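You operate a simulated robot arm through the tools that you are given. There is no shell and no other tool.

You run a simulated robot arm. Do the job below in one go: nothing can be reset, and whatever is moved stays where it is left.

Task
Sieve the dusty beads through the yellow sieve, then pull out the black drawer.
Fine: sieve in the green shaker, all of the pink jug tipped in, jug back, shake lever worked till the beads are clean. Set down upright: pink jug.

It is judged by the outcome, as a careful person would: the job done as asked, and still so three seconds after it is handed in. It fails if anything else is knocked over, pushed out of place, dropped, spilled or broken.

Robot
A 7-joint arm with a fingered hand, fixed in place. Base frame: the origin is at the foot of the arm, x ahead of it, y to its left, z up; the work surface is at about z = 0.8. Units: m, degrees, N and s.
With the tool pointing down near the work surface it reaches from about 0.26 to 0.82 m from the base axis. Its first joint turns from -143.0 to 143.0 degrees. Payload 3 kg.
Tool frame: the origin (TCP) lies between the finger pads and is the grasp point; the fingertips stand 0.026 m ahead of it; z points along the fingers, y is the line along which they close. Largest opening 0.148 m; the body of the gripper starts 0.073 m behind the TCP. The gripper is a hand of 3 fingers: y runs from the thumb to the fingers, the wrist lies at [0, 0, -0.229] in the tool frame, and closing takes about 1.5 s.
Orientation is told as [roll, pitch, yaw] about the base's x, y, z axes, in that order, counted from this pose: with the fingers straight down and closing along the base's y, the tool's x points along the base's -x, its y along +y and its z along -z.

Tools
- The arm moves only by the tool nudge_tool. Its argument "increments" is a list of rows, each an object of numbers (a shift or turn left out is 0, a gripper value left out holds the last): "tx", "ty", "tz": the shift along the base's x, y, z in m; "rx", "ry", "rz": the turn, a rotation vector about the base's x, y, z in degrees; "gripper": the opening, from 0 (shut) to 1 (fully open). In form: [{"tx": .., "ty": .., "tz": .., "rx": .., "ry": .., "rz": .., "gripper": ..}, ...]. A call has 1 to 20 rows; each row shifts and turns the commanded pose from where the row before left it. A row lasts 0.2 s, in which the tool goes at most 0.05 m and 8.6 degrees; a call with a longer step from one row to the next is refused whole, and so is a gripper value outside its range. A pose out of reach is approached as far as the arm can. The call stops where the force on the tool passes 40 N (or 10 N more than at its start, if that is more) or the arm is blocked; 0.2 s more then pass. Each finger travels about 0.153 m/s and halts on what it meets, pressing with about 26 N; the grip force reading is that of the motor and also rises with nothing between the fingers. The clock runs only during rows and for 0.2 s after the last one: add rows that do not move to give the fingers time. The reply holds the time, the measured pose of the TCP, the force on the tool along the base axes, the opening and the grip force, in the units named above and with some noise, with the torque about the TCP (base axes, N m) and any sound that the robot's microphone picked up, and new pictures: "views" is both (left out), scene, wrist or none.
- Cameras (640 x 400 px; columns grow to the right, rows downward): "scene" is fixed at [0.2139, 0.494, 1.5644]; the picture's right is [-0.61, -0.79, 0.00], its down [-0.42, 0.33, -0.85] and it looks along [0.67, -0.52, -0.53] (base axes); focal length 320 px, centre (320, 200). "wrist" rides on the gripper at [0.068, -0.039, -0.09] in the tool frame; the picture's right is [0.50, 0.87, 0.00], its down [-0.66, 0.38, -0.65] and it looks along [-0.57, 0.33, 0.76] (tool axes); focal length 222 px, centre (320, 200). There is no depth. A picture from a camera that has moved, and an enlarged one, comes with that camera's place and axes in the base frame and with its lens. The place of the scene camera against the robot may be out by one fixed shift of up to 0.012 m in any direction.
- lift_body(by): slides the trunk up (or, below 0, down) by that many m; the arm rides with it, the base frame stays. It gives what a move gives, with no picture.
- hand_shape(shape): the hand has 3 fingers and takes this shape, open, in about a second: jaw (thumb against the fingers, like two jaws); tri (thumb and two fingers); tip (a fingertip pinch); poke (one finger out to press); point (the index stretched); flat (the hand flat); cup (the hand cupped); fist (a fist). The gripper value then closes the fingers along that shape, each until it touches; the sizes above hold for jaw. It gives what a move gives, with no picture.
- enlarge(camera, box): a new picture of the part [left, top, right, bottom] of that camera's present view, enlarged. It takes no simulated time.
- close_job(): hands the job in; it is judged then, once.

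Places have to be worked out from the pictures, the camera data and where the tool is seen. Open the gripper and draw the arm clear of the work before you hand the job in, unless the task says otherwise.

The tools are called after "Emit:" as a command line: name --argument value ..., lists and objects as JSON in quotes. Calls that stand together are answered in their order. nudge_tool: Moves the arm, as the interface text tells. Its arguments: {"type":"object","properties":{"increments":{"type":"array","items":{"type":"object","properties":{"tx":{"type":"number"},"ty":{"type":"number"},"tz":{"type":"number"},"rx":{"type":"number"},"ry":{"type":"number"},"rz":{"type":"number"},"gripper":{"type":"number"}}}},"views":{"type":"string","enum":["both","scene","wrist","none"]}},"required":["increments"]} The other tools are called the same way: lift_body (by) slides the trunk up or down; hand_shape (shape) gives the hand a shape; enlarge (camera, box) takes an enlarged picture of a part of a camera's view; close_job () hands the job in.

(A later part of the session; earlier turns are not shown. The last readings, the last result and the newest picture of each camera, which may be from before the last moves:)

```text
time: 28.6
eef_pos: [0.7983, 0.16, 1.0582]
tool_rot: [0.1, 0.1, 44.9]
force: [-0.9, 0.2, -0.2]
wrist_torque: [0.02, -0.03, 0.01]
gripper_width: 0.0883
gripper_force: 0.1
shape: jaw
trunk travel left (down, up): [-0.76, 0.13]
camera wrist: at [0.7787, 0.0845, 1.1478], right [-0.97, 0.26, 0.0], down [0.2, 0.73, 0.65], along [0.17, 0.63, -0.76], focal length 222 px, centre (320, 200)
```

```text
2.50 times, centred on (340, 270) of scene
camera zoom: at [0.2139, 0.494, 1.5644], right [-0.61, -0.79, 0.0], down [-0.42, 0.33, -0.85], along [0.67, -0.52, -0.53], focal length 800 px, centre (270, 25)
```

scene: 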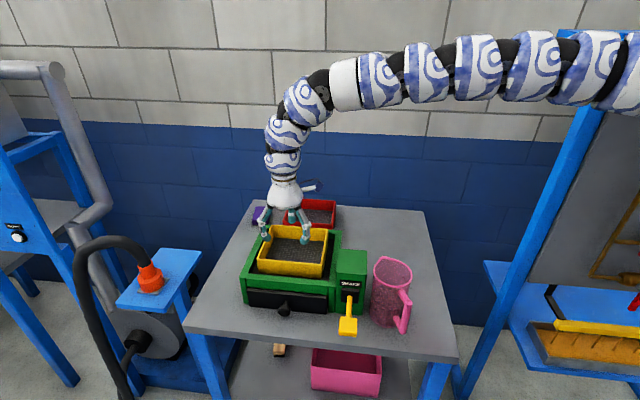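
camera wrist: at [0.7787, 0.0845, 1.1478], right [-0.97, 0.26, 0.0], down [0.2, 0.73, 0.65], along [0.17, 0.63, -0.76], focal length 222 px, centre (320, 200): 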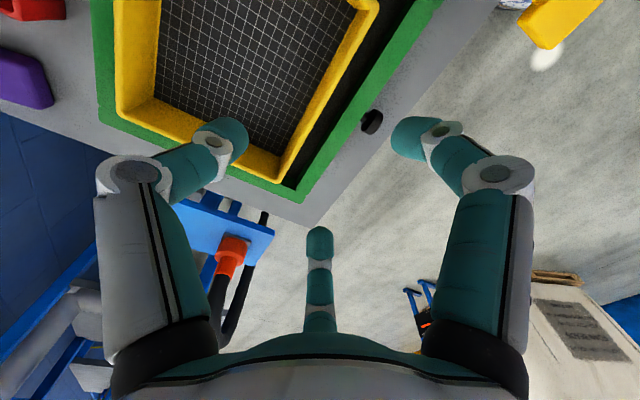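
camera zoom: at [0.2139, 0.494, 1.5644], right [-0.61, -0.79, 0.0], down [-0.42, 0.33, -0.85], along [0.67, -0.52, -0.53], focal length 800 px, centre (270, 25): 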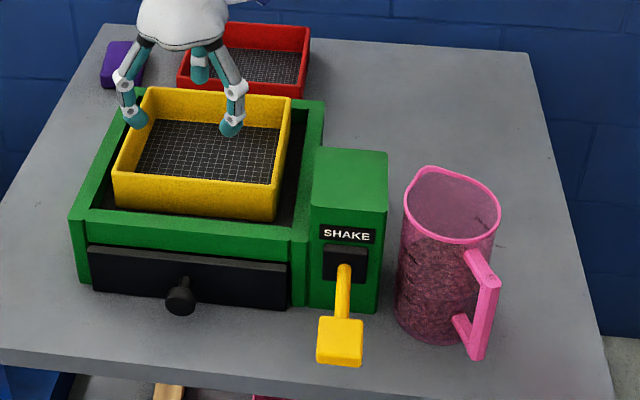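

The sieve sits well in the shaker. Now the jug: I move above it with the open hand to measure its position and handle direction with the wrist camera.

Emit:
nudge_tool --increments '[{"tz": 0.03, "gripper": 1.0}, {"tz": 0.03}, {"tx": -0.027, "ty": -0.02}, {"tx": -0.027, "ty": -0.02}, {"tx": -0.027, "ty": -0.02}, {"tx": -0.027, "ty": -0.02}, {"tx": -0.027, "ty": -0.02}, {"tx": -0.027, "ty": -0.02}, {"tx": -0.027, "ty": -0.02}, {"tx": -0.027, "ty": -0.02}, {}]' --views "both"

```text
time: 31.0
eef_pos: [0.7602, 0.0824, 1.0616]
tool_rot: [0.1, 0.0, 44.8]
force: [-0.2, 0.2, -0.1]
wrist_torque: [0.02, 0.01, 0.0]
gripper_width: 0.1479
gripper_force: 0.1
shape: jaw
out of reach, approached as far as the arm can: row 4, 5, 6, 7, 8, 9, 10
trunk travel left (down, up): [-0.76, 0.13]
camera wrist: at [0.7401, 0.0065, 1.1513], right [-0.97, 0.26, 0.0], down [0.2, 0.73, 0.65], along [0.17, 0.63, -0.76], focal length 222 px, centre (320, 200)
```

scene: 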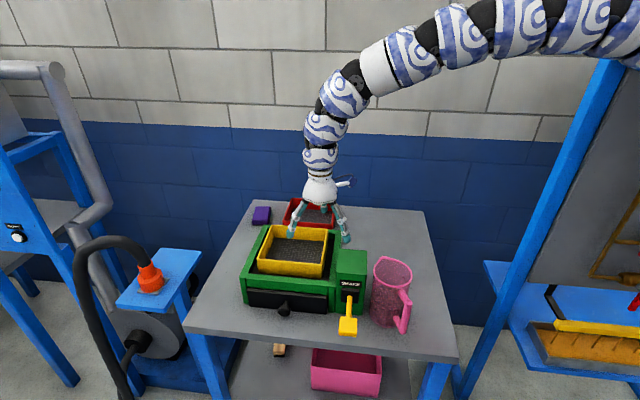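
wrist: 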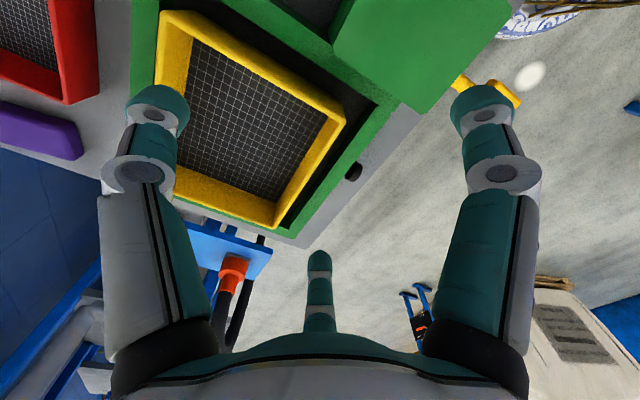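

With the trunk this low, poses close to the base at this height aren't reachable. I raise the trunk fully so the jug falls in the arm's better range.

Emit:
lift_body --by 0.13

Emit:
nudge_tool --increments '[{"tz": -0.02, "tx": -0.025, "ty": -0.012}, {"tz": -0.02, "tx": -0.025, "ty": -0.012}, {"tz": -0.02, "tx": -0.025, "ty": -0.012}, {"tx": -0.025, "ty": -0.012}, {"tx": -0.025, "ty": -0.012}, {"tx": -0.025, "ty": -0.012}, {}]' --views "both"

```text
time: 32.5
eef_pos: [0.761, 0.0816, 1.1905]
tool_rot: [0.0, 0.1, 44.9]
force: [0.2, -1.0, 0.6]
wrist_torque: [0.0, -0.04, -0.05]
gripper_width: 0.1479
gripper_force: 0.1
shape: jaw
trunk travel left (down, up): [-0.89, 0.0]
```

```text
time: 34.1
eef_pos: [0.6919, 0.0447, 1.075]
tool_rot: [0.2, 0.2, 45.0]
force: [0.7, 0.9, 0.6]
wrist_torque: [-0.01, -0.05, -0.01]
gripper_width: 0.1479
gripper_force: 0.2
shape: jaw
out of reach, approached as far as the arm can: row 1, 2, 3, 4, 5, 6
trunk travel left (down, up): [-0.89, 0.0]
camera wrist: at [0.6717, -0.0299, 1.1645], right [-0.97, 0.26, 0.0], down [0.2, 0.73, 0.65], along [0.17, 0.63, -0.76], focal length 222 px, centre (320, 200)
```

scene: 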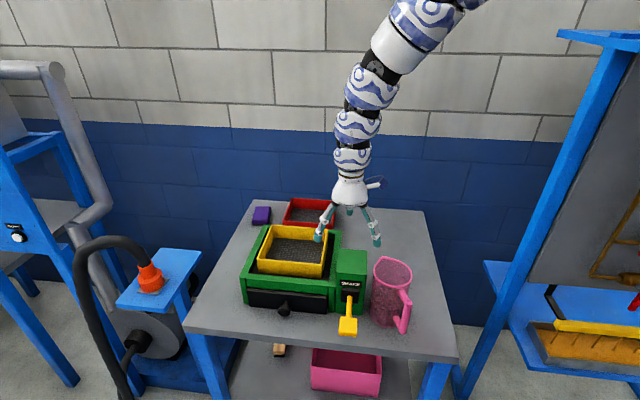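
wrist: 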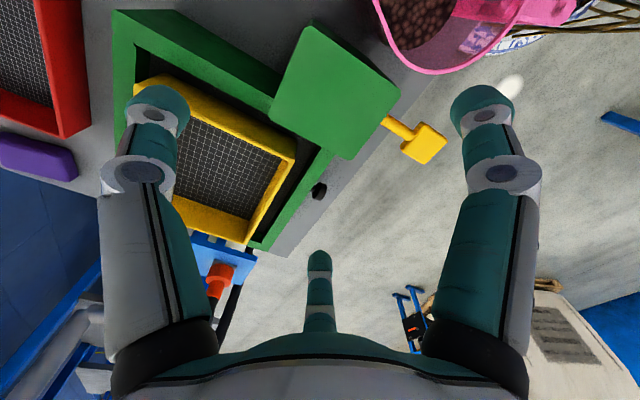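

From here I see the lever paddle (about z 0.88, 0.1 m in front of its box) and the jug at the top. Before gripping the jug I test in free air whether the arm can make the pouring tilt with the hand coming from the shaker's front side.

Emit:
nudge_tool --increments '[{"tx": 0.021, "ty": 0.023, "tz": 0.023}, {"tx": 0.021, "ty": 0.023, "tz": 0.023}, {"tx": 0.021, "ty": 0.023, "tz": 0.023}, {"tx": 0.021, "ty": 0.023, "tz": 0.023}, {"tx": 0.021, "ty": 0.023, "tz": 0.023}, {}, {"rx": -5.6, "ry": -5.6}, {"rx": -5.6, "ry": -5.6}, {"rx": -5.6, "ry": -5.6}, {"rx": -5.6, "ry": -5.6}, {"rx": -5.6, "ry": -5.6}, {"rx": -5.6, "ry": -5.6}, {"rx": -5.6, "ry": -5.6}, {"rx": -5.6, "ry": -5.6}, {}]' --views "scene"

```text
time: 37.4
eef_pos: [0.7975, 0.1592, 1.1891]
tool_rot: [-63.3, -0.1, 44.9]
force: [-0.9, 0.0, 0.5]
wrist_torque: [-0.01, 0.01, -0.01]
gripper_width: 0.1478
gripper_force: 0.1
shape: jaw
trunk travel left (down, up): [-0.89, 0.0]
```

scene: 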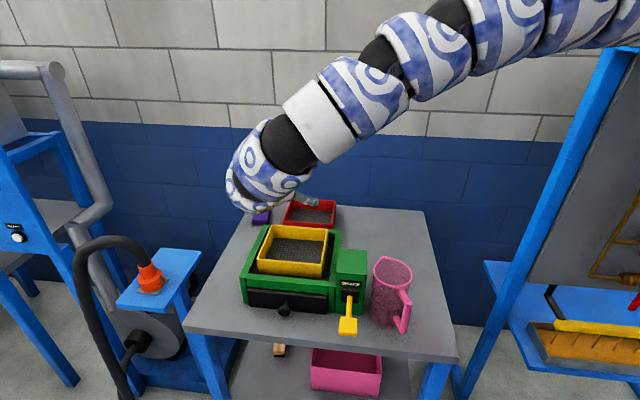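

The tilt works to 63° with no reach problem. I continue to about 120°.

Emit:
nudge_tool --increments '[{"rx": -5.6, "ry": -5.6}, {"rx": -5.6, "ry": -5.6}, {"rx": -5.6, "ry": -5.6}, {"rx": -5.6, "ry": -5.6}, {"rx": -5.6, "ry": -5.6}, {"rx": -5.6, "ry": -5.6}, {"rx": -5.6, "ry": -5.6}, {}]' --views "both"

```text
time: 39.1
eef_pos: [0.7554, 0.0983, 1.2681]
tool_rot: [-118.4, 0.2, 45.7]
force: [-0.4, -0.1, 0.5]
wrist_torque: [0.04, 0.02, 0.0]
gripper_width: 0.1478
gripper_force: 0.0
shape: jaw
out of reach, approached as far as the arm can: row 3, 5, 6, 7
trunk travel left (down, up): [-0.89, 0.0]
camera wrist: at [0.6381, 0.1179, 1.2601], right [-0.06, -0.65, -0.76], down [0.17, 0.74, -0.65], along [0.98, -0.17, 0.07], focal length 222 px, centre (320, 200)
```

scene: 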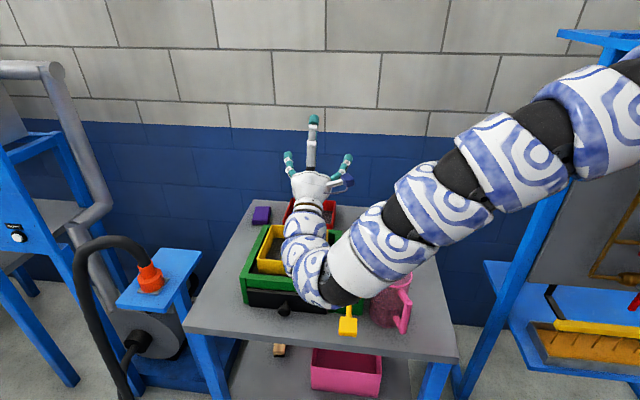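
wrist: 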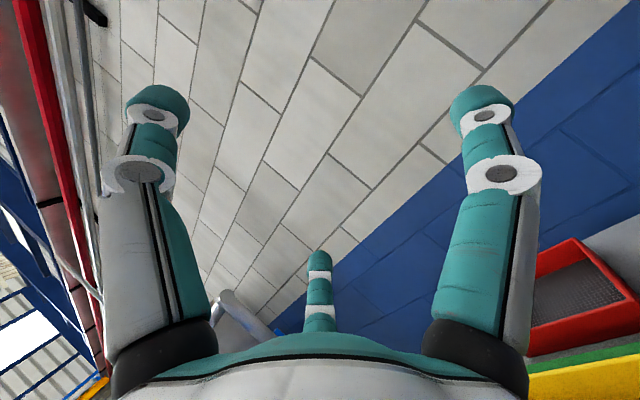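

The front-side tilt works, but the forearm hangs low near the lever. The mirrored approach, with the hand coming from the right over empty table, looks safer, so I undo this tilt and set yaw 15° to test that one.

Emit:
nudge_tool --increments '[{"rx": 5.6, "ry": 5.6}, {"rx": 5.6, "ry": 5.6}, {"rx": 5.6, "ry": 5.6}, {"rx": 5.6, "ry": 5.6}, {"rx": 5.6, "ry": 5.6}, {"rx": 5.6, "ry": 5.6}, {"rx": 5.6, "ry": 5.6}, {"rx": 5.6, "ry": 5.6}, {"rx": 5.6, "ry": 5.6}, {"rx": 5.6, "ry": 5.6}, {"rx": 5.6, "ry": 5.6}, {"rx": 5.6, "ry": 5.6}, {"rx": 5.6, "ry": 5.6}, {"rx": 5.6, "ry": 5.6}, {"rx": 5.3, "ry": 5.3}, {"rz": -7.5}, {"rz": -7.5}, {"rz": -7.5}, {"rz": -7.5}, {}]' --views "scene"

```text
time: 43.4
eef_pos: [0.7897, 0.1248, 1.2385]
tool_rot: [-0.4, 0.1, 14.9]
force: [-0.2, 0.5, -0.2]
wrist_torque: [-0.02, -0.01, -0.01]
gripper_width: 0.1479
gripper_force: 0.0
shape: jaw
out of reach, approached as far as the arm can: row 7, 8, 9, 10, 11
trunk travel left (down, up): [-0.89, 0.0]
```

scene: 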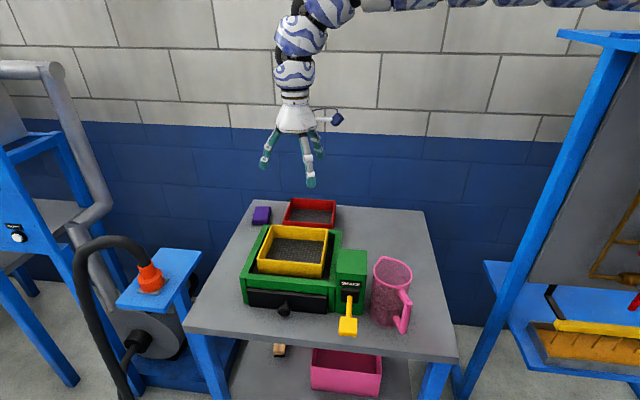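

Now I test the other tilt, axis (0.707, -0.707), which brings the hand from the right side.

Emit:
nudge_tool --increments '[{"rx": 5.6, "ry": -5.6, "tx": 0.008, "ty": -0.004}, {"rx": 5.6, "ry": -5.6, "tx": 0.008, "ty": -0.004}, {"rx": 5.6, "ry": -5.6, "tx": 0.008, "ty": -0.004}, {"rx": 5.6, "ry": -5.6, "tx": 0.008, "ty": -0.004}, {"rx": 5.6, "ry": -5.6, "tx": 0.008, "ty": -0.004}, {"rx": 5.6, "ry": -5.6, "tx": 0.008, "ty": -0.004}, {"rx": 5.6, "ry": -5.6}, {"rx": 5.6, "ry": -5.6}, {"rx": 5.6, "ry": -5.6}, {"rx": 5.6, "ry": -5.6}, {"rx": 5.6, "ry": -5.6}, {"rx": 5.6, "ry": -5.6}, {"rx": 5.6, "ry": -5.6}, {"rx": 5.6, "ry": -5.6}, {"rx": 5.6, "ry": -5.6}, {}]' --views "both"

```text
time: 46.8
eef_pos: [0.9318, 0.1228, 1.2058]
tool_rot: [100.2, -59.5, -52.8]
force: [1.1, 0.3, -0.6]
wrist_torque: [0.03, -0.02, 0.07]
gripper_width: 0.1479
gripper_force: 0.0
shape: jaw
out of reach, approached as far as the arm can: row 2, 3, 4, 5, 6, 7, 8, 13, 14, 15
trunk travel left (down, up): [-0.89, 0.0]
camera wrist: at [0.8739, 0.0623, 1.1194], right [-0.72, 0.69, 0.0], down [-0.5, -0.52, 0.69], along [0.48, 0.5, 0.72], focal length 222 px, centre (320, 200)
```

scene: 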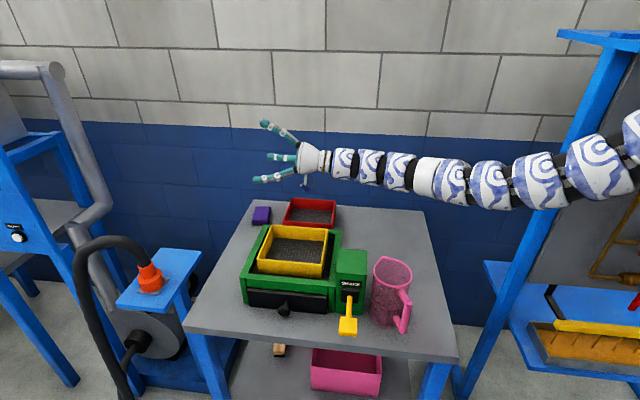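
wrist: 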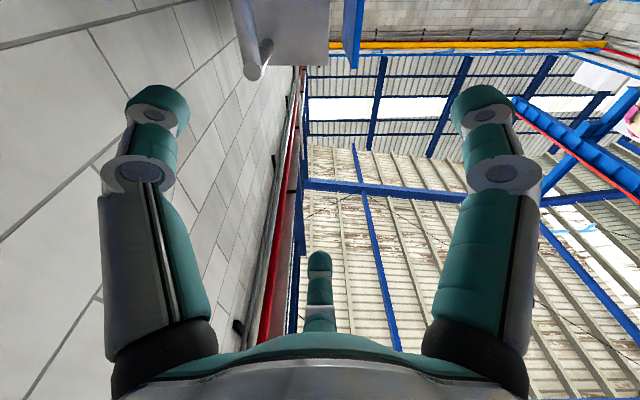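

With the hand coming from the right, the arm passes clear of everything, but the tilt stopped at about 96°. I raise the tool relative to the trunk and tilt further to see whether it can go past 110°.

Emit:
nudge_tool --increments '[{"tz": 0.03, "tx": -0.01}, {"tz": 0.03, "tx": -0.01}, {"tz": 0.03, "tx": -0.01}, {"tz": 0.03, "tx": -0.01}, {"rx": 5.6, "ry": -5.6}, {"rx": 5.6, "ry": -5.6}, {"rx": 5.6, "ry": -5.6}, {}]' --views "scene"

```text
time: 48.5
eef_pos: [0.8901, 0.1226, 1.3275]
tool_rot: [127.9, -54.2, -76.1]
force: [0.7, -1.1, -0.5]
wrist_torque: [0.0, 0.02, -0.01]
gripper_width: 0.1482
gripper_force: 0.1
shape: jaw
out of reach, approached as far as the arm can: row 7
trunk travel left (down, up): [-0.89, 0.0]
```

scene: 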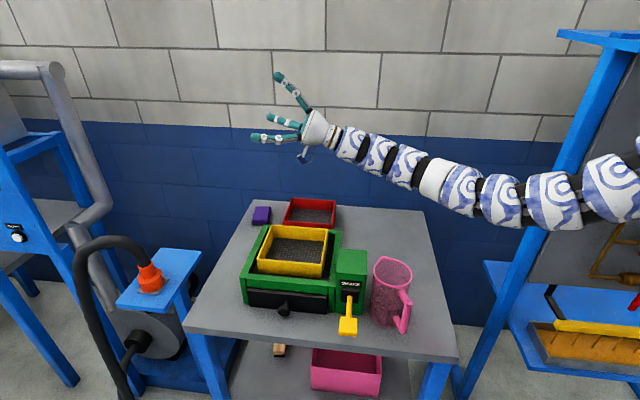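

Tilt 111° is reachable this way. To keep the forearm off the lever box the hand should point more to the left (azimuth 60–75°), so I test turning the tilted hand further about the vertical.

Emit:
nudge_tool --increments '[{"rz": 7, "tx": -0.01, "ty": -0.005}, {"rz": 7, "tx": -0.01, "ty": -0.005}, {"rz": 7, "tx": -0.01, "ty": -0.005}, {}]' --views "both"

```text
time: 49.5
eef_pos: [0.8596, 0.1096, 1.3262]
tool_rot: [127.8, -54.2, -55.0]
force: [-0.6, -0.1, -0.8]
wrist_torque: [0.02, -0.02, -0.01]
gripper_width: 0.1477
gripper_force: 0.0
shape: jaw
trunk travel left (down, up): [-0.89, 0.0]
camera wrist: at [0.8377, 0.0563, 1.2213], right [-0.92, 0.39, -0.01], down [-0.35, -0.81, 0.47], along [0.18, 0.44, 0.88], focal length 222 px, centre (320, 200)
```

scene: 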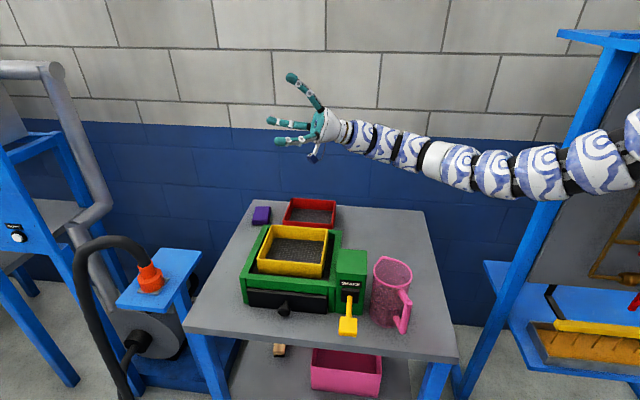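
wrist: 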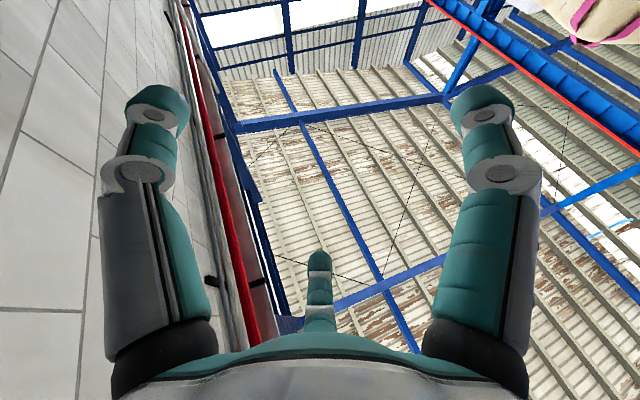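

Reachable: the TCP is right over the sieve at (0.860, 0.110) with the hand pointing at azimuth 67°. I add more tilt about the matching axis to see how far it goes.

Emit:
nudge_tool --increments '[{"rx": 6.44, "ry": -2.73}, {"rx": 6.44, "ry": -2.73}, {"rx": 6.44, "ry": -2.73}, {}]' --views "scene"

```text
time: 50.5
eef_pos: [0.8544, 0.1088, 1.3771]
tool_rot: [141.1, -47.8, -65.5]
force: [0.0, 0.7, -0.5]
wrist_torque: [0.02, -0.02, -0.03]
gripper_width: 0.1478
gripper_force: 0.1
shape: jaw
out of reach, approached as far as the arm can: row 1, 2, 3
trunk travel left (down, up): [-0.89, 0.0]
```

scene: 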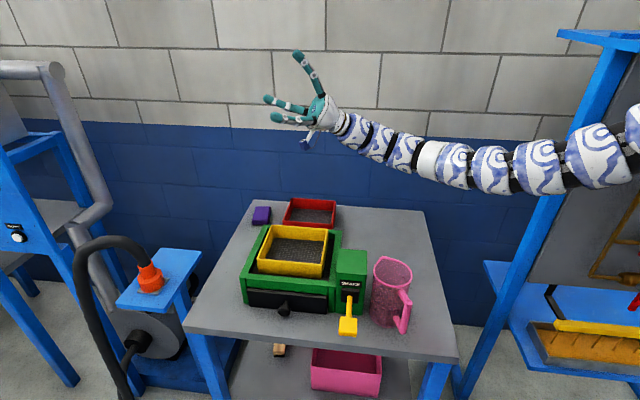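

Tilt 121° is reachable at azimuth 67° when the tool is high relative to the trunk, so for the real pour I will lower the trunk. Now I un-tilt while descending, as a rehearsal of the path in reverse.

Emit:
nudge_tool --increments '[{"rx": -7.0, "ry": 2.97, "tz": -0.017}, {"rx": -7.0, "ry": 2.97, "tz": -0.017}, {"rx": -7.0, "ry": 2.97, "tz": -0.017}, {"rx": -7.0, "ry": 2.97, "tz": -0.017}, {"rx": -7.0, "ry": 2.97, "tz": -0.017}, {"rx": -7.0, "ry": 2.97, "tz": -0.017}, {"rx": -7.0, "ry": 2.97, "tz": -0.017}, {"rx": -7.0, "ry": 2.97, "tz": -0.017}, {}]' --views "scene"

```text
time: 52.5
eef_pos: [0.8572, 0.1096, 1.2418]
tool_rot: [41.4, -49.0, 17.8]
force: [0.6, -0.6, 0.2]
wrist_torque: [0.02, 0.0, -0.02]
gripper_width: 0.148
gripper_force: 0.1
shape: jaw
trunk travel left (down, up): [-0.89, 0.0]
```

scene: 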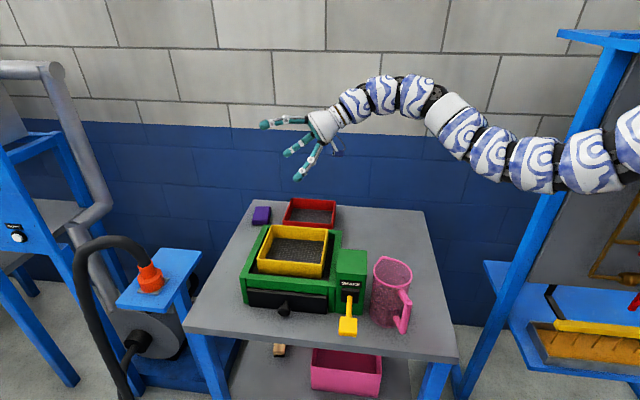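

That half went with no reach limits. I continue the un-tilt and descent.

Emit:
nudge_tool --increments '[{"rx": -7.0, "ry": 2.97, "tz": -0.015, "tx": -0.006, "ty": -0.006}, {"rx": -7.0, "ry": 2.97, "tz": -0.015, "tx": -0.006, "ty": -0.006}, {"rx": -7.0, "ry": 2.97, "tz": -0.015, "tx": -0.006, "ty": -0.006}, {"rx": -7.0, "ry": 2.97, "tz": -0.015, "tx": -0.006, "ty": -0.006}, {"rx": -7.0, "ry": 2.97, "tz": -0.015, "tx": -0.006, "ty": -0.006}, {"rx": -7.0, "ry": 2.97, "tz": -0.015, "tx": -0.006, "ty": -0.006}, {"rx": -7.0, "ry": 2.97, "tz": -0.015, "tx": -0.006, "ty": -0.006}, {"rx": -6.7, "ry": 2.84, "tz": -0.015, "tx": -0.006, "ty": -0.006}, {}]' --views "both"

```text
time: 54.5
eef_pos: [0.808, 0.0601, 1.1214]
tool_rot: [0.1, -0.1, 37.3]
force: [-0.1, 0.0, -0.5]
wrist_torque: [-0.01, -0.02, -0.02]
gripper_width: 0.1481
gripper_force: 0.0
shape: jaw
trunk travel left (down, up): [-0.89, 0.0]
camera wrist: at [0.7778, -0.0122, 1.211], right [-0.92, 0.39, 0.0], down [0.29, 0.7, 0.66], along [0.25, 0.6, -0.76], focal length 222 px, centre (320, 200)
```

scene: 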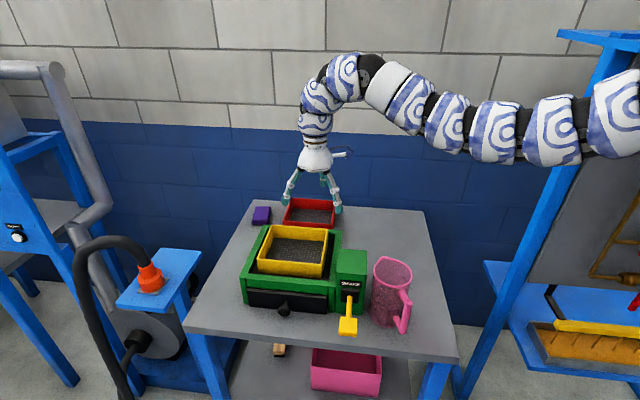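
wrist: 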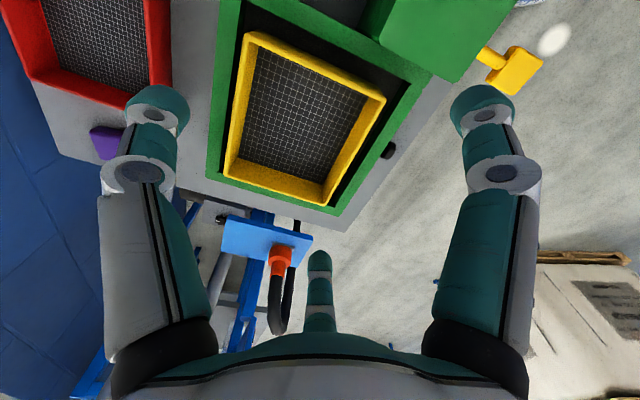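

The whole pour path rehearses cleanly (tool down at z 1.12, through 60° at 1.24, to 121° at 1.38, with the trunk raised). Now I go to the jug side to measure the jug and its handle with the wrist camera.

Emit:
nudge_tool --increments '[{"tx": -0.0216, "ty": -0.035, "tz": -0.01, "rz": 7.7}, {"tx": -0.0216, "ty": -0.035, "tz": -0.01}, {"tx": -0.0216, "ty": -0.035, "tz": -0.015}, {"tx": -0.0216, "ty": -0.035, "tz": -0.015}, {"tx": -0.0216, "ty": -0.035, "tz": -0.02}, {}]' --views "wrist"

```text
time: 56.0
eef_pos: [0.6993, -0.1117, 1.0512]
tool_rot: [0.2, -0.1, 45.0]
force: [-0.4, 0.1, -0.9]
wrist_torque: [-0.06, 0.03, 0.03]
gripper_width: 0.1477
gripper_force: 0.1
shape: jaw
trunk travel left (down, up): [-0.89, 0.0]
camera wrist: at [0.679, -0.1882, 1.1406], right [-0.97, 0.26, 0.0], down [0.2, 0.73, 0.66], along [0.17, 0.63, -0.75], focal length 222 px, centre (320, 200)
```

wrist: 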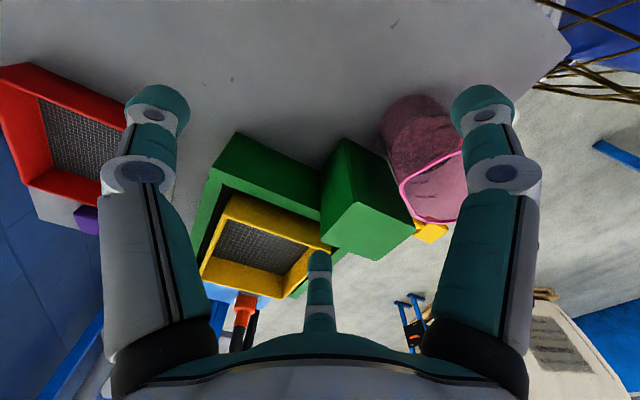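

The jug shows at the right behind a finger. I move closer to it at the same height to get a clear view.

Emit:
nudge_tool --increments '[{"tx": -0.025, "ty": 0.003}, {"tx": -0.025, "ty": 0.003}, {"tx": -0.025, "ty": 0.003}, {"tx": -0.025, "ty": 0.003}, {}]' --views "both"

Emit:
enlarge --camera "wrist" --box '[260, 20, 480, 250]'

```text
time: 57.1
eef_pos: [0.601, -0.1021, 1.051]
tool_rot: [0.3, -0.1, 44.9]
force: [-0.2, 0.7, 0.0]
wrist_torque: [0.02, 0.01, -0.04]
gripper_width: 0.1478
gripper_force: 0.1
shape: jaw
trunk travel left (down, up): [-0.89, 0.0]
camera wrist: at [0.5799, -0.1775, 1.1409], right [-0.97, 0.26, 0.0], down [0.2, 0.73, 0.66], along [0.17, 0.63, -0.75], focal length 222 px, centre (320, 200)
```

scene: 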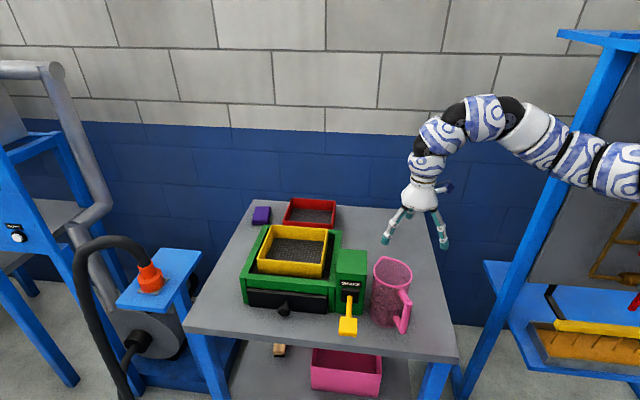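
wrist: 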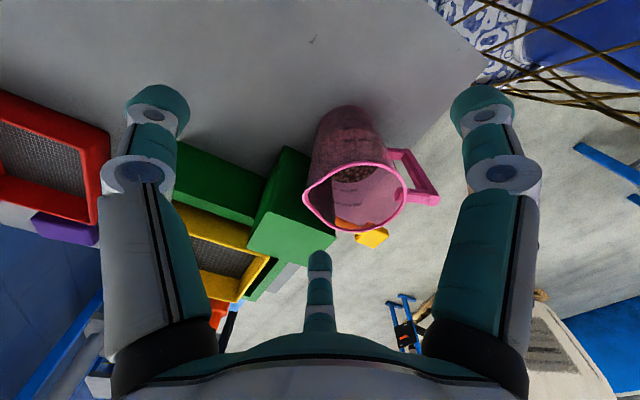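

```text
1.74 times, centred on (370, 135) of wrist
camera zoom: at [0.5799, -0.1775, 1.1409], right [-0.97, 0.26, 0.0], down [0.2, 0.73, 0.66], along [0.17, 0.63, -0.75], focal length 386 px, centre (233, 313)
```

zoom: 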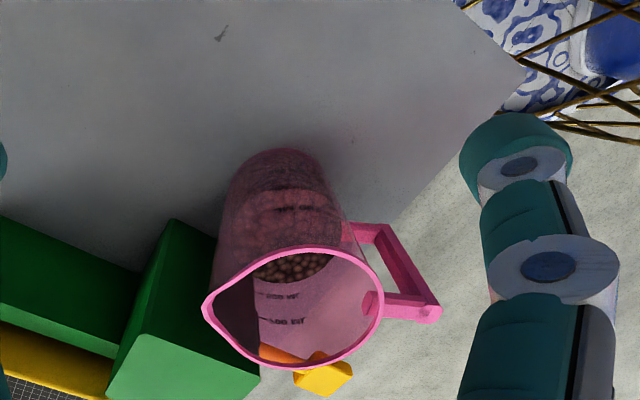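

The jug is clear in this view: centre near (0.58, -0.014), radius about 0.05, rim z about 0.962, and it stands only about 1 cm from the lever box. I enlarge further to pin down the rim, handle and spout directions.

Emit:
enlarge --camera "wrist" --box '[290, 95, 450, 255]'

Emit:
enlarge --camera "scene" --box '[330, 245, 430, 345]'

```text
2.50 times, centred on (370, 175) of wrist
camera zoom: at [0.5799, -0.1775, 1.1409], right [-0.97, 0.26, 0.0], down [0.2, 0.73, 0.66], along [0.17, 0.63, -0.75], focal length 555 px, centre (195, 262)
```

zoom: 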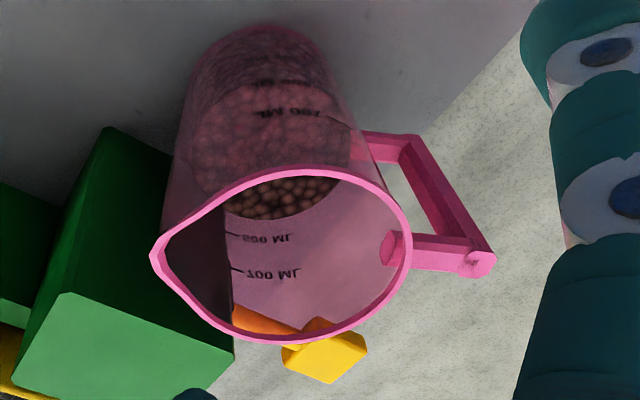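

```text
4.00 times, centred on (380, 295) of scene
camera zoom: at [0.2139, 0.494, 1.5644], right [-0.61, -0.79, 0.0], down [-0.42, 0.33, -0.85], along [0.67, -0.52, -0.53], focal length 1281 px, centre (80, -180)
```

zoom: 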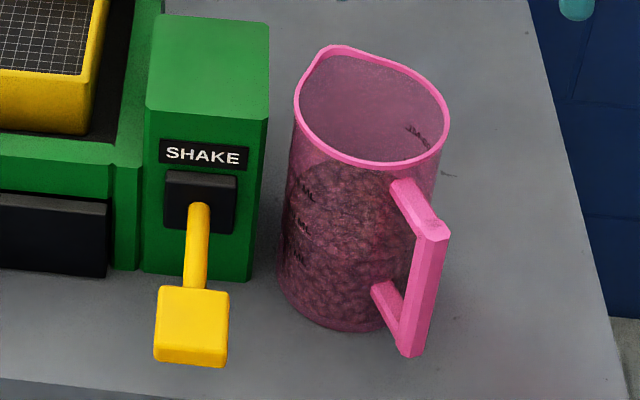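

Fit from this view: jug centre (0.580, -0.015), rim radius 0.0505, handle at azimuth 158°, spout at -22°, lever box about 1 cm away on the +45° side. With yaw 44° the three fingers come at azimuths 74°, 194° and -46°, clear of handle, spout and box; I move over the jug with the fingers partly closed.

Emit:
nudge_tool --increments '[{"tx": -0.007, "ty": 0.029, "rz": -1.0, "gripper": 0.86}, {"tx": -0.007, "ty": 0.029}, {"tx": -0.007, "ty": 0.029}, {"tz": -0.02}, {}]' --views "both"

Emit:
enlarge --camera "wrist" --box '[140, 20, 500, 260]'

Emit:
enlarge --camera "scene" --box '[320, 190, 440, 345]'

```text
time: 58.4
eef_pos: [0.5787, -0.0143, 1.0333]
tool_rot: [0.1, -0.1, 44.0]
force: [0.2, 0.7, 0.2]
wrist_torque: [0.03, -0.04, 0.01]
gripper_width: 0.1274
gripper_force: 0.1
shape: jaw
trunk travel left (down, up): [-0.89, 0.0]
camera wrist: at [0.5568, -0.0901, 1.1213], right [-0.96, 0.28, 0.0], down [0.21, 0.73, 0.66], along [0.18, 0.63, -0.75], focal length 222 px, centre (320, 200)
```

scene: 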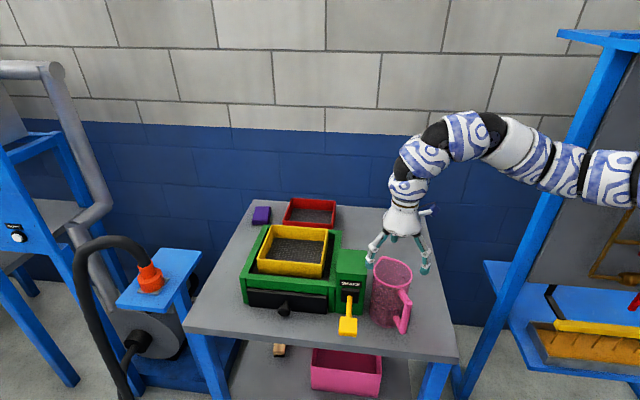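
wrist: 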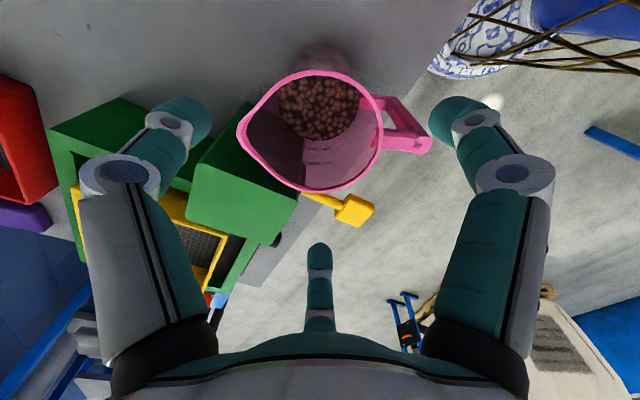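

```text
1.67 times, centred on (320, 140) of wrist
camera zoom: at [0.5568, -0.0901, 1.1213], right [-0.96, 0.28, 0.0], down [0.21, 0.73, 0.66], along [0.18, 0.63, -0.75], focal length 370 px, centre (320, 300)
```

zoom: 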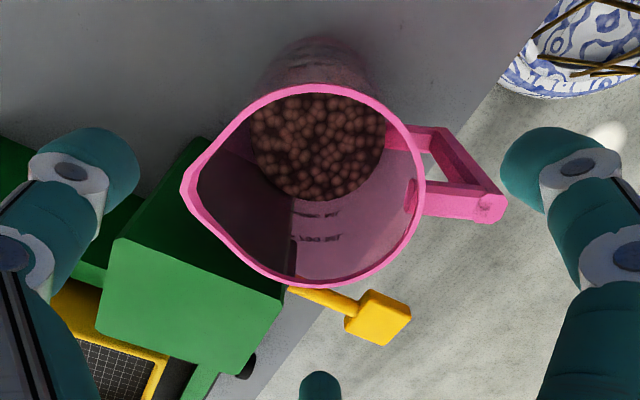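

```text
2.58 times, centred on (380, 268) of scene
camera zoom: at [0.2139, 0.494, 1.5644], right [-0.61, -0.79, 0.0], down [-0.42, 0.33, -0.85], along [0.67, -0.52, -0.53], focal length 826 px, centre (165, 26)
```

zoom: 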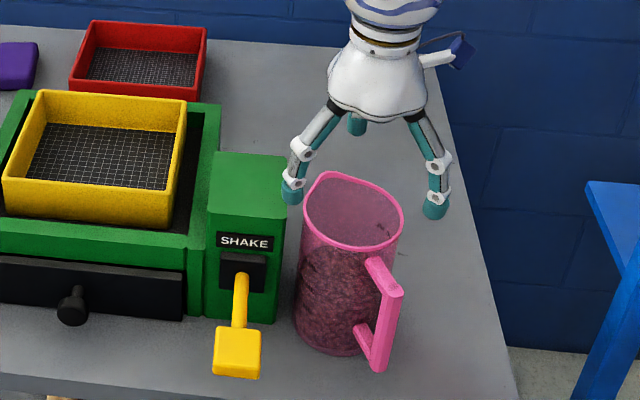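

The TCP is within 2 mm of the jug's axis. I go down in two stages, first until the tips are just below the rim, and check the clearances.

Emit:
nudge_tool --increments '[{"tx": 0.001, "ty": -0.001, "tz": -0.015}, {"tz": -0.015}, {"tz": -0.015}, {"tz": -0.01}, {}]' --views "both"

Emit:
enlarge --camera "wrist" --box '[140, 20, 500, 260]'

Emit:
enlarge --camera "scene" --box '[320, 210, 440, 345]'

```text
time: 59.5
eef_pos: [0.5795, -0.016, 0.9773]
tool_rot: [0.2, -0.1, 44.0]
force: [-0.2, -0.1, 0.6]
wrist_torque: [0.01, 0.0, -0.03]
gripper_width: 0.1275
gripper_force: 0.1
shape: jaw
trunk travel left (down, up): [-0.89, 0.0]
camera wrist: at [0.5572, -0.0918, 1.0665], right [-0.96, 0.28, 0.0], down [0.21, 0.73, 0.66], along [0.18, 0.63, -0.75], focal length 222 px, centre (320, 200)
```

scene: 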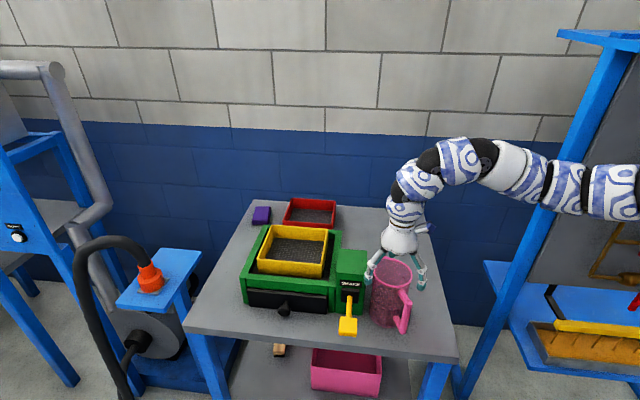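
wrist: 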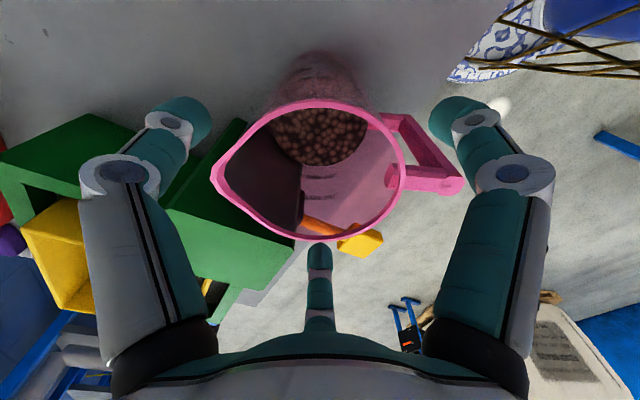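

```text
1.67 times, centred on (320, 140) of wrist
camera zoom: at [0.5572, -0.0918, 1.0665], right [-0.96, 0.28, 0.0], down [0.21, 0.73, 0.66], along [0.18, 0.63, -0.75], focal length 370 px, centre (320, 300)
```

zoom: 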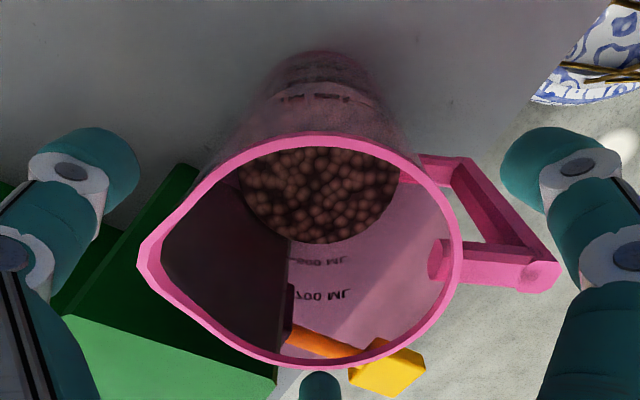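

```text
2.96 times, centred on (380, 278) of scene
camera zoom: at [0.2139, 0.494, 1.5644], right [-0.61, -0.79, 0.0], down [-0.42, 0.33, -0.85], along [0.67, -0.52, -0.53], focal length 949 px, centre (142, -30)
```

zoom: 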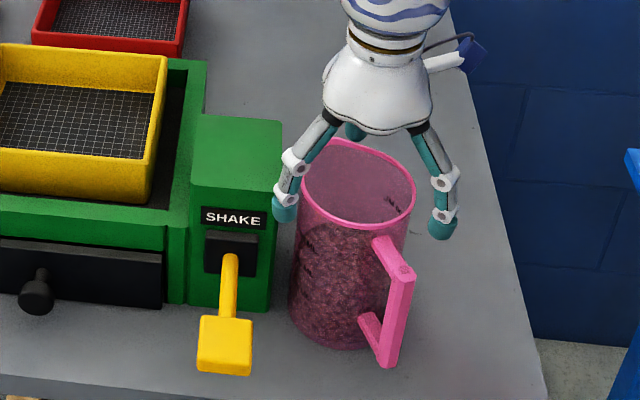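

All three fingers straddle the rim with clearance, the left one passing just in front of the lever box corner. I lower another 3.5 cm and close gently.

Emit:
nudge_tool --increments '[{"tz": -0.012}, {"tz": -0.012}, {"tz": -0.01}, {}]' --views "both"

Emit:
enlarge --camera "scene" --box '[320, 210, 440, 345]'

```text
time: 60.5
eef_pos: [0.5786, -0.0158, 0.9417]
tool_rot: [0.2, -0.2, 44.0]
force: [0.5, 0.3, -0.3]
wrist_torque: [0.0, 0.0, 0.02]
gripper_width: 0.1278
gripper_force: 0.1
shape: jaw
trunk travel left (down, up): [-0.89, 0.0]
camera wrist: at [0.5582, -0.0914, 1.0324], right [-0.96, 0.28, 0.0], down [0.21, 0.73, 0.66], along [0.18, 0.63, -0.75], focal length 222 px, centre (320, 200)
```

scene: 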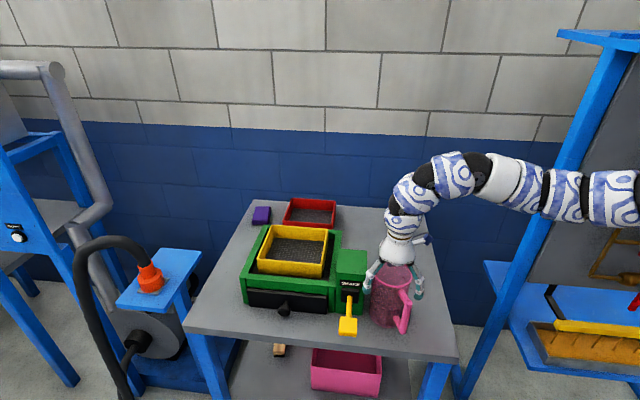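
wrist: 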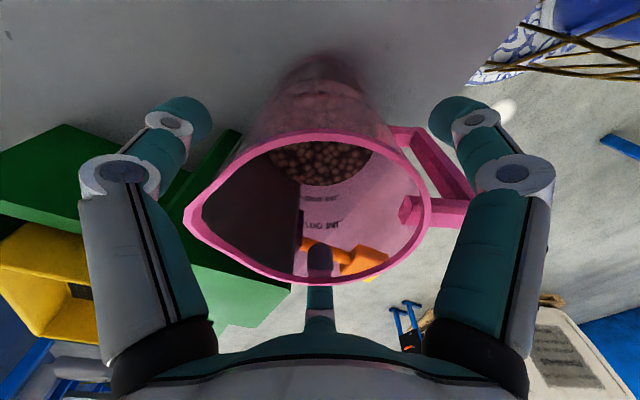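

```text
2.96 times, centred on (380, 278) of scene
camera zoom: at [0.2139, 0.494, 1.5644], right [-0.61, -0.79, 0.0], down [-0.42, 0.33, -0.85], along [0.67, -0.52, -0.53], focal length 949 px, centre (142, -30)
```

zoom: 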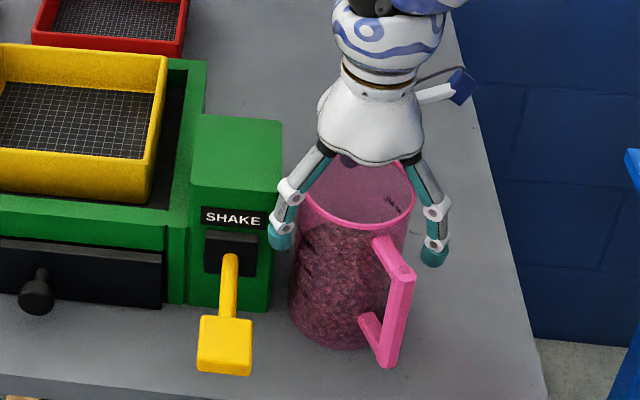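

Fingers straddle the jug cleanly with no contact force. I close in stages.

Emit:
nudge_tool --increments '[{"gripper": 0.75}, {}, {"gripper": 0.68}, {}, {"gripper": 0.6}, {}, {"gripper": 0.4}, {}, {"gripper": 0.0}, {}, {}, {}]' --views "both"

Emit:
enlarge --camera "scene" --box '[320, 210, 440, 345]'

```text
time: 63.1
eef_pos: [0.5808, -0.0156, 0.9432]
tool_rot: [0.2, -0.1, 44.0]
force: [0.3, 0.2, -0.6]
wrist_torque: [-0.01, -0.03, 0.01]
gripper_width: 0.0911
gripper_force: 26.3
shape: jaw
trunk travel left (down, up): [-0.89, 0.0]
camera wrist: at [0.5581, -0.0915, 1.0323], right [-0.96, 0.28, 0.0], down [0.21, 0.73, 0.66], along [0.18, 0.63, -0.75], focal length 222 px, centre (320, 200)
```

scene: 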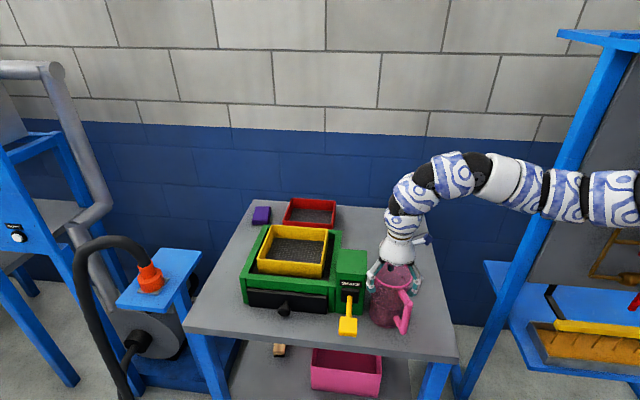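
wrist: 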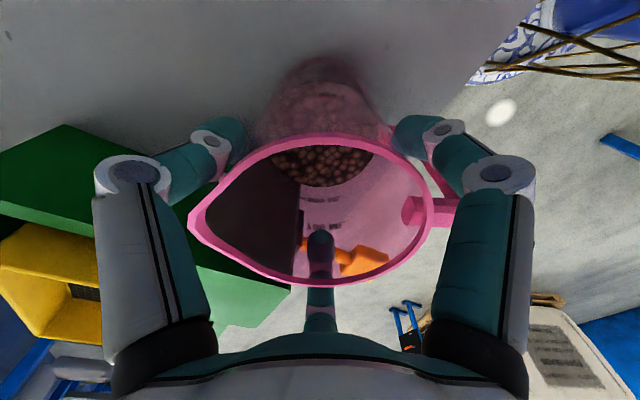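

```text
2.96 times, centred on (380, 278) of scene
camera zoom: at [0.2139, 0.494, 1.5644], right [-0.61, -0.79, 0.0], down [-0.42, 0.33, -0.85], along [0.67, -0.52, -0.53], focal length 949 px, centre (142, -30)
```

zoom: 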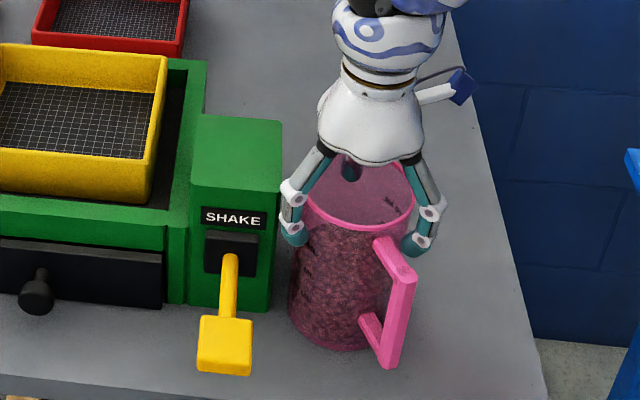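

The jug is held (26 N, 9.1 cm). I note the grip pose (0.580, -0.016, 0.942) for putting it back, and lift slightly to check the hold.

Emit:
nudge_tool --increments '[{"tz": 0.006}, {"tz": 0.01}, {"tz": 0.012}, {}, {}]' --views "both"

Emit:
enlarge --camera "scene" --box '[320, 200, 440, 345]'

```text
time: 64.3
eef_pos: [0.5796, -0.0161, 0.97]
tool_rot: [0.1, -0.1, 44.0]
force: [0.8, -0.4, -1.1]
wrist_torque: [0.0, -0.01, 0.01]
gripper_width: 0.0912
gripper_force: 26.0
shape: jaw
trunk travel left (down, up): [-0.89, 0.0]
camera wrist: at [0.5583, -0.0919, 1.0603], right [-0.96, 0.28, 0.0], down [0.21, 0.72, 0.66], along [0.18, 0.63, -0.75], focal length 222 px, centre (320, 200)
```

scene: 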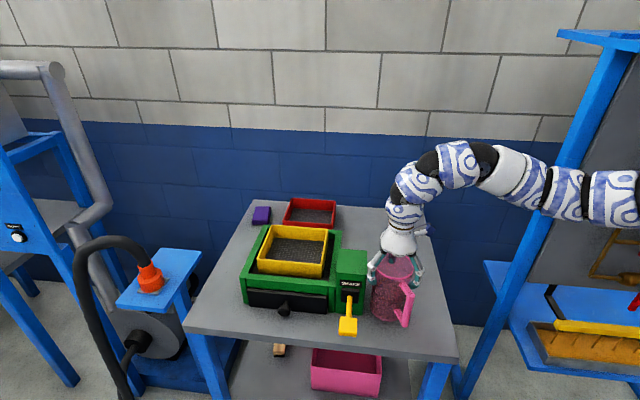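
wrist: 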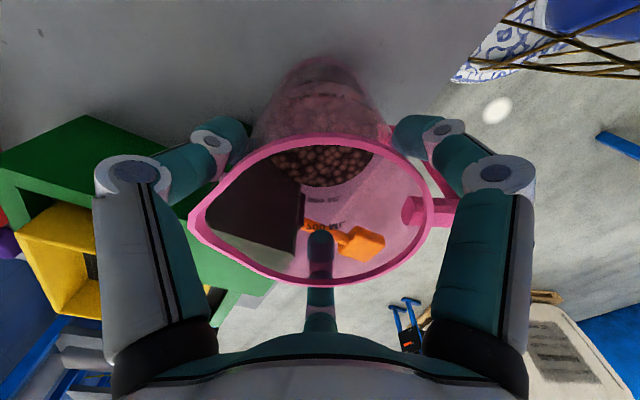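

```text
2.76 times, centred on (380, 272) of scene
camera zoom: at [0.2139, 0.494, 1.5644], right [-0.61, -0.79, 0.0], down [-0.42, 0.33, -0.85], along [0.67, -0.52, -0.53], focal length 883 px, centre (154, 0)
```

zoom: 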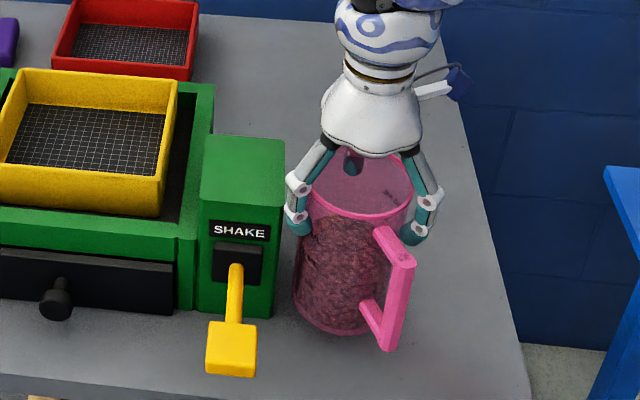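

The jug is light (about 0.1 kg) and hangs straight. I lift it to 1.025, move away from the lever box first, then out over the empty right side of the table.

Emit:
nudge_tool --increments '[{"tz": 0.018}, {"tz": 0.02}, {"tz": 0.017}, {"tx": -0.011, "ty": -0.011}, {"tx": -0.0105, "ty": -0.0105}, {"tx": 0.015, "ty": -0.015}, {"tx": 0.022, "ty": -0.022}, {"tx": 0.024, "ty": -0.024}, {"tx": 0.024, "ty": -0.024}, {"tx": 0.024, "ty": -0.024}, {"tx": 0.02, "ty": -0.02}, {"tx": 0.012, "ty": -0.012}, {}]' --views "scene"

```text
time: 67.2
eef_pos: [0.7, -0.1794, 1.0253]
tool_rot: [0.1, -0.1, 44.1]
force: [0.1, 0.4, -1.2]
wrist_torque: [0.0, -0.02, -0.01]
gripper_width: 0.0909
gripper_force: 26.2
shape: jaw
trunk travel left (down, up): [-0.89, 0.0]
```

scene: 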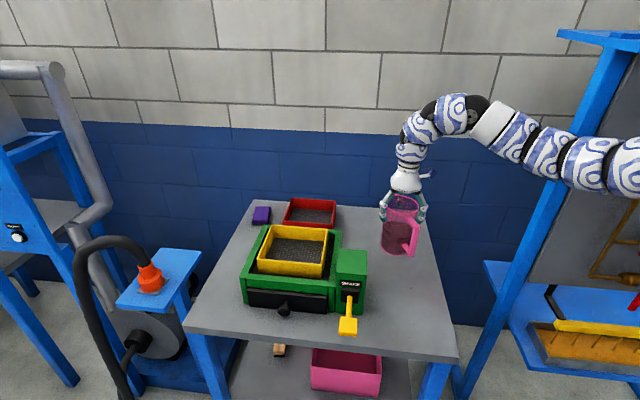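

The jug travels upright. I raise it and carry it over to the tilt start point at about (0.809, 0.062, 1.13).

Emit:
nudge_tool --increments '[{"tx": 0.015, "ty": 0.008, "tz": 0.021}, {"tx": 0.015, "ty": 0.008, "tz": 0.021}, {"tx": 0.015, "ty": 0.008, "tz": 0.021}, {"tx": 0.015, "ty": 0.008, "tz": 0.021}, {"tx": 0.007, "ty": 0.03, "tz": 0.003}, {"tx": 0.007, "ty": 0.03, "tz": 0.003}, {"tx": 0.007, "ty": 0.03, "tz": 0.003}, {"tx": 0.007, "ty": 0.03, "tz": 0.003}, {"tx": 0.007, "ty": 0.03, "tz": 0.003}, {"tx": 0.007, "ty": 0.03, "tz": 0.003}, {"tx": 0.007, "ty": 0.03, "tz": 0.003}, {}]' --views "scene"

```text
time: 69.8
eef_pos: [0.81, 0.064, 1.1341]
tool_rot: [0.2, -0.2, 44.0]
force: [0.3, -0.2, -1.6]
wrist_torque: [0.01, -0.03, -0.01]
gripper_width: 0.0907
gripper_force: 25.9
shape: jaw
trunk travel left (down, up): [-0.89, 0.0]
```

scene: 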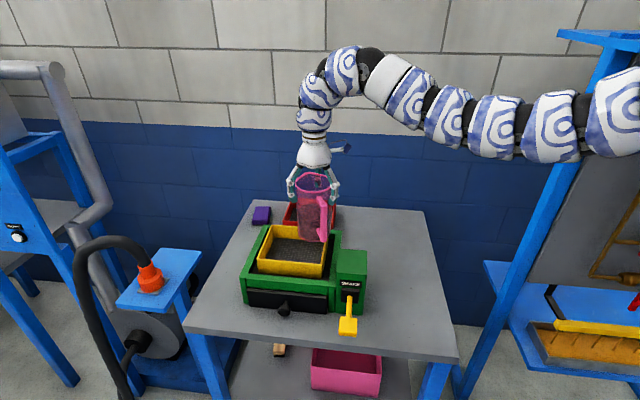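

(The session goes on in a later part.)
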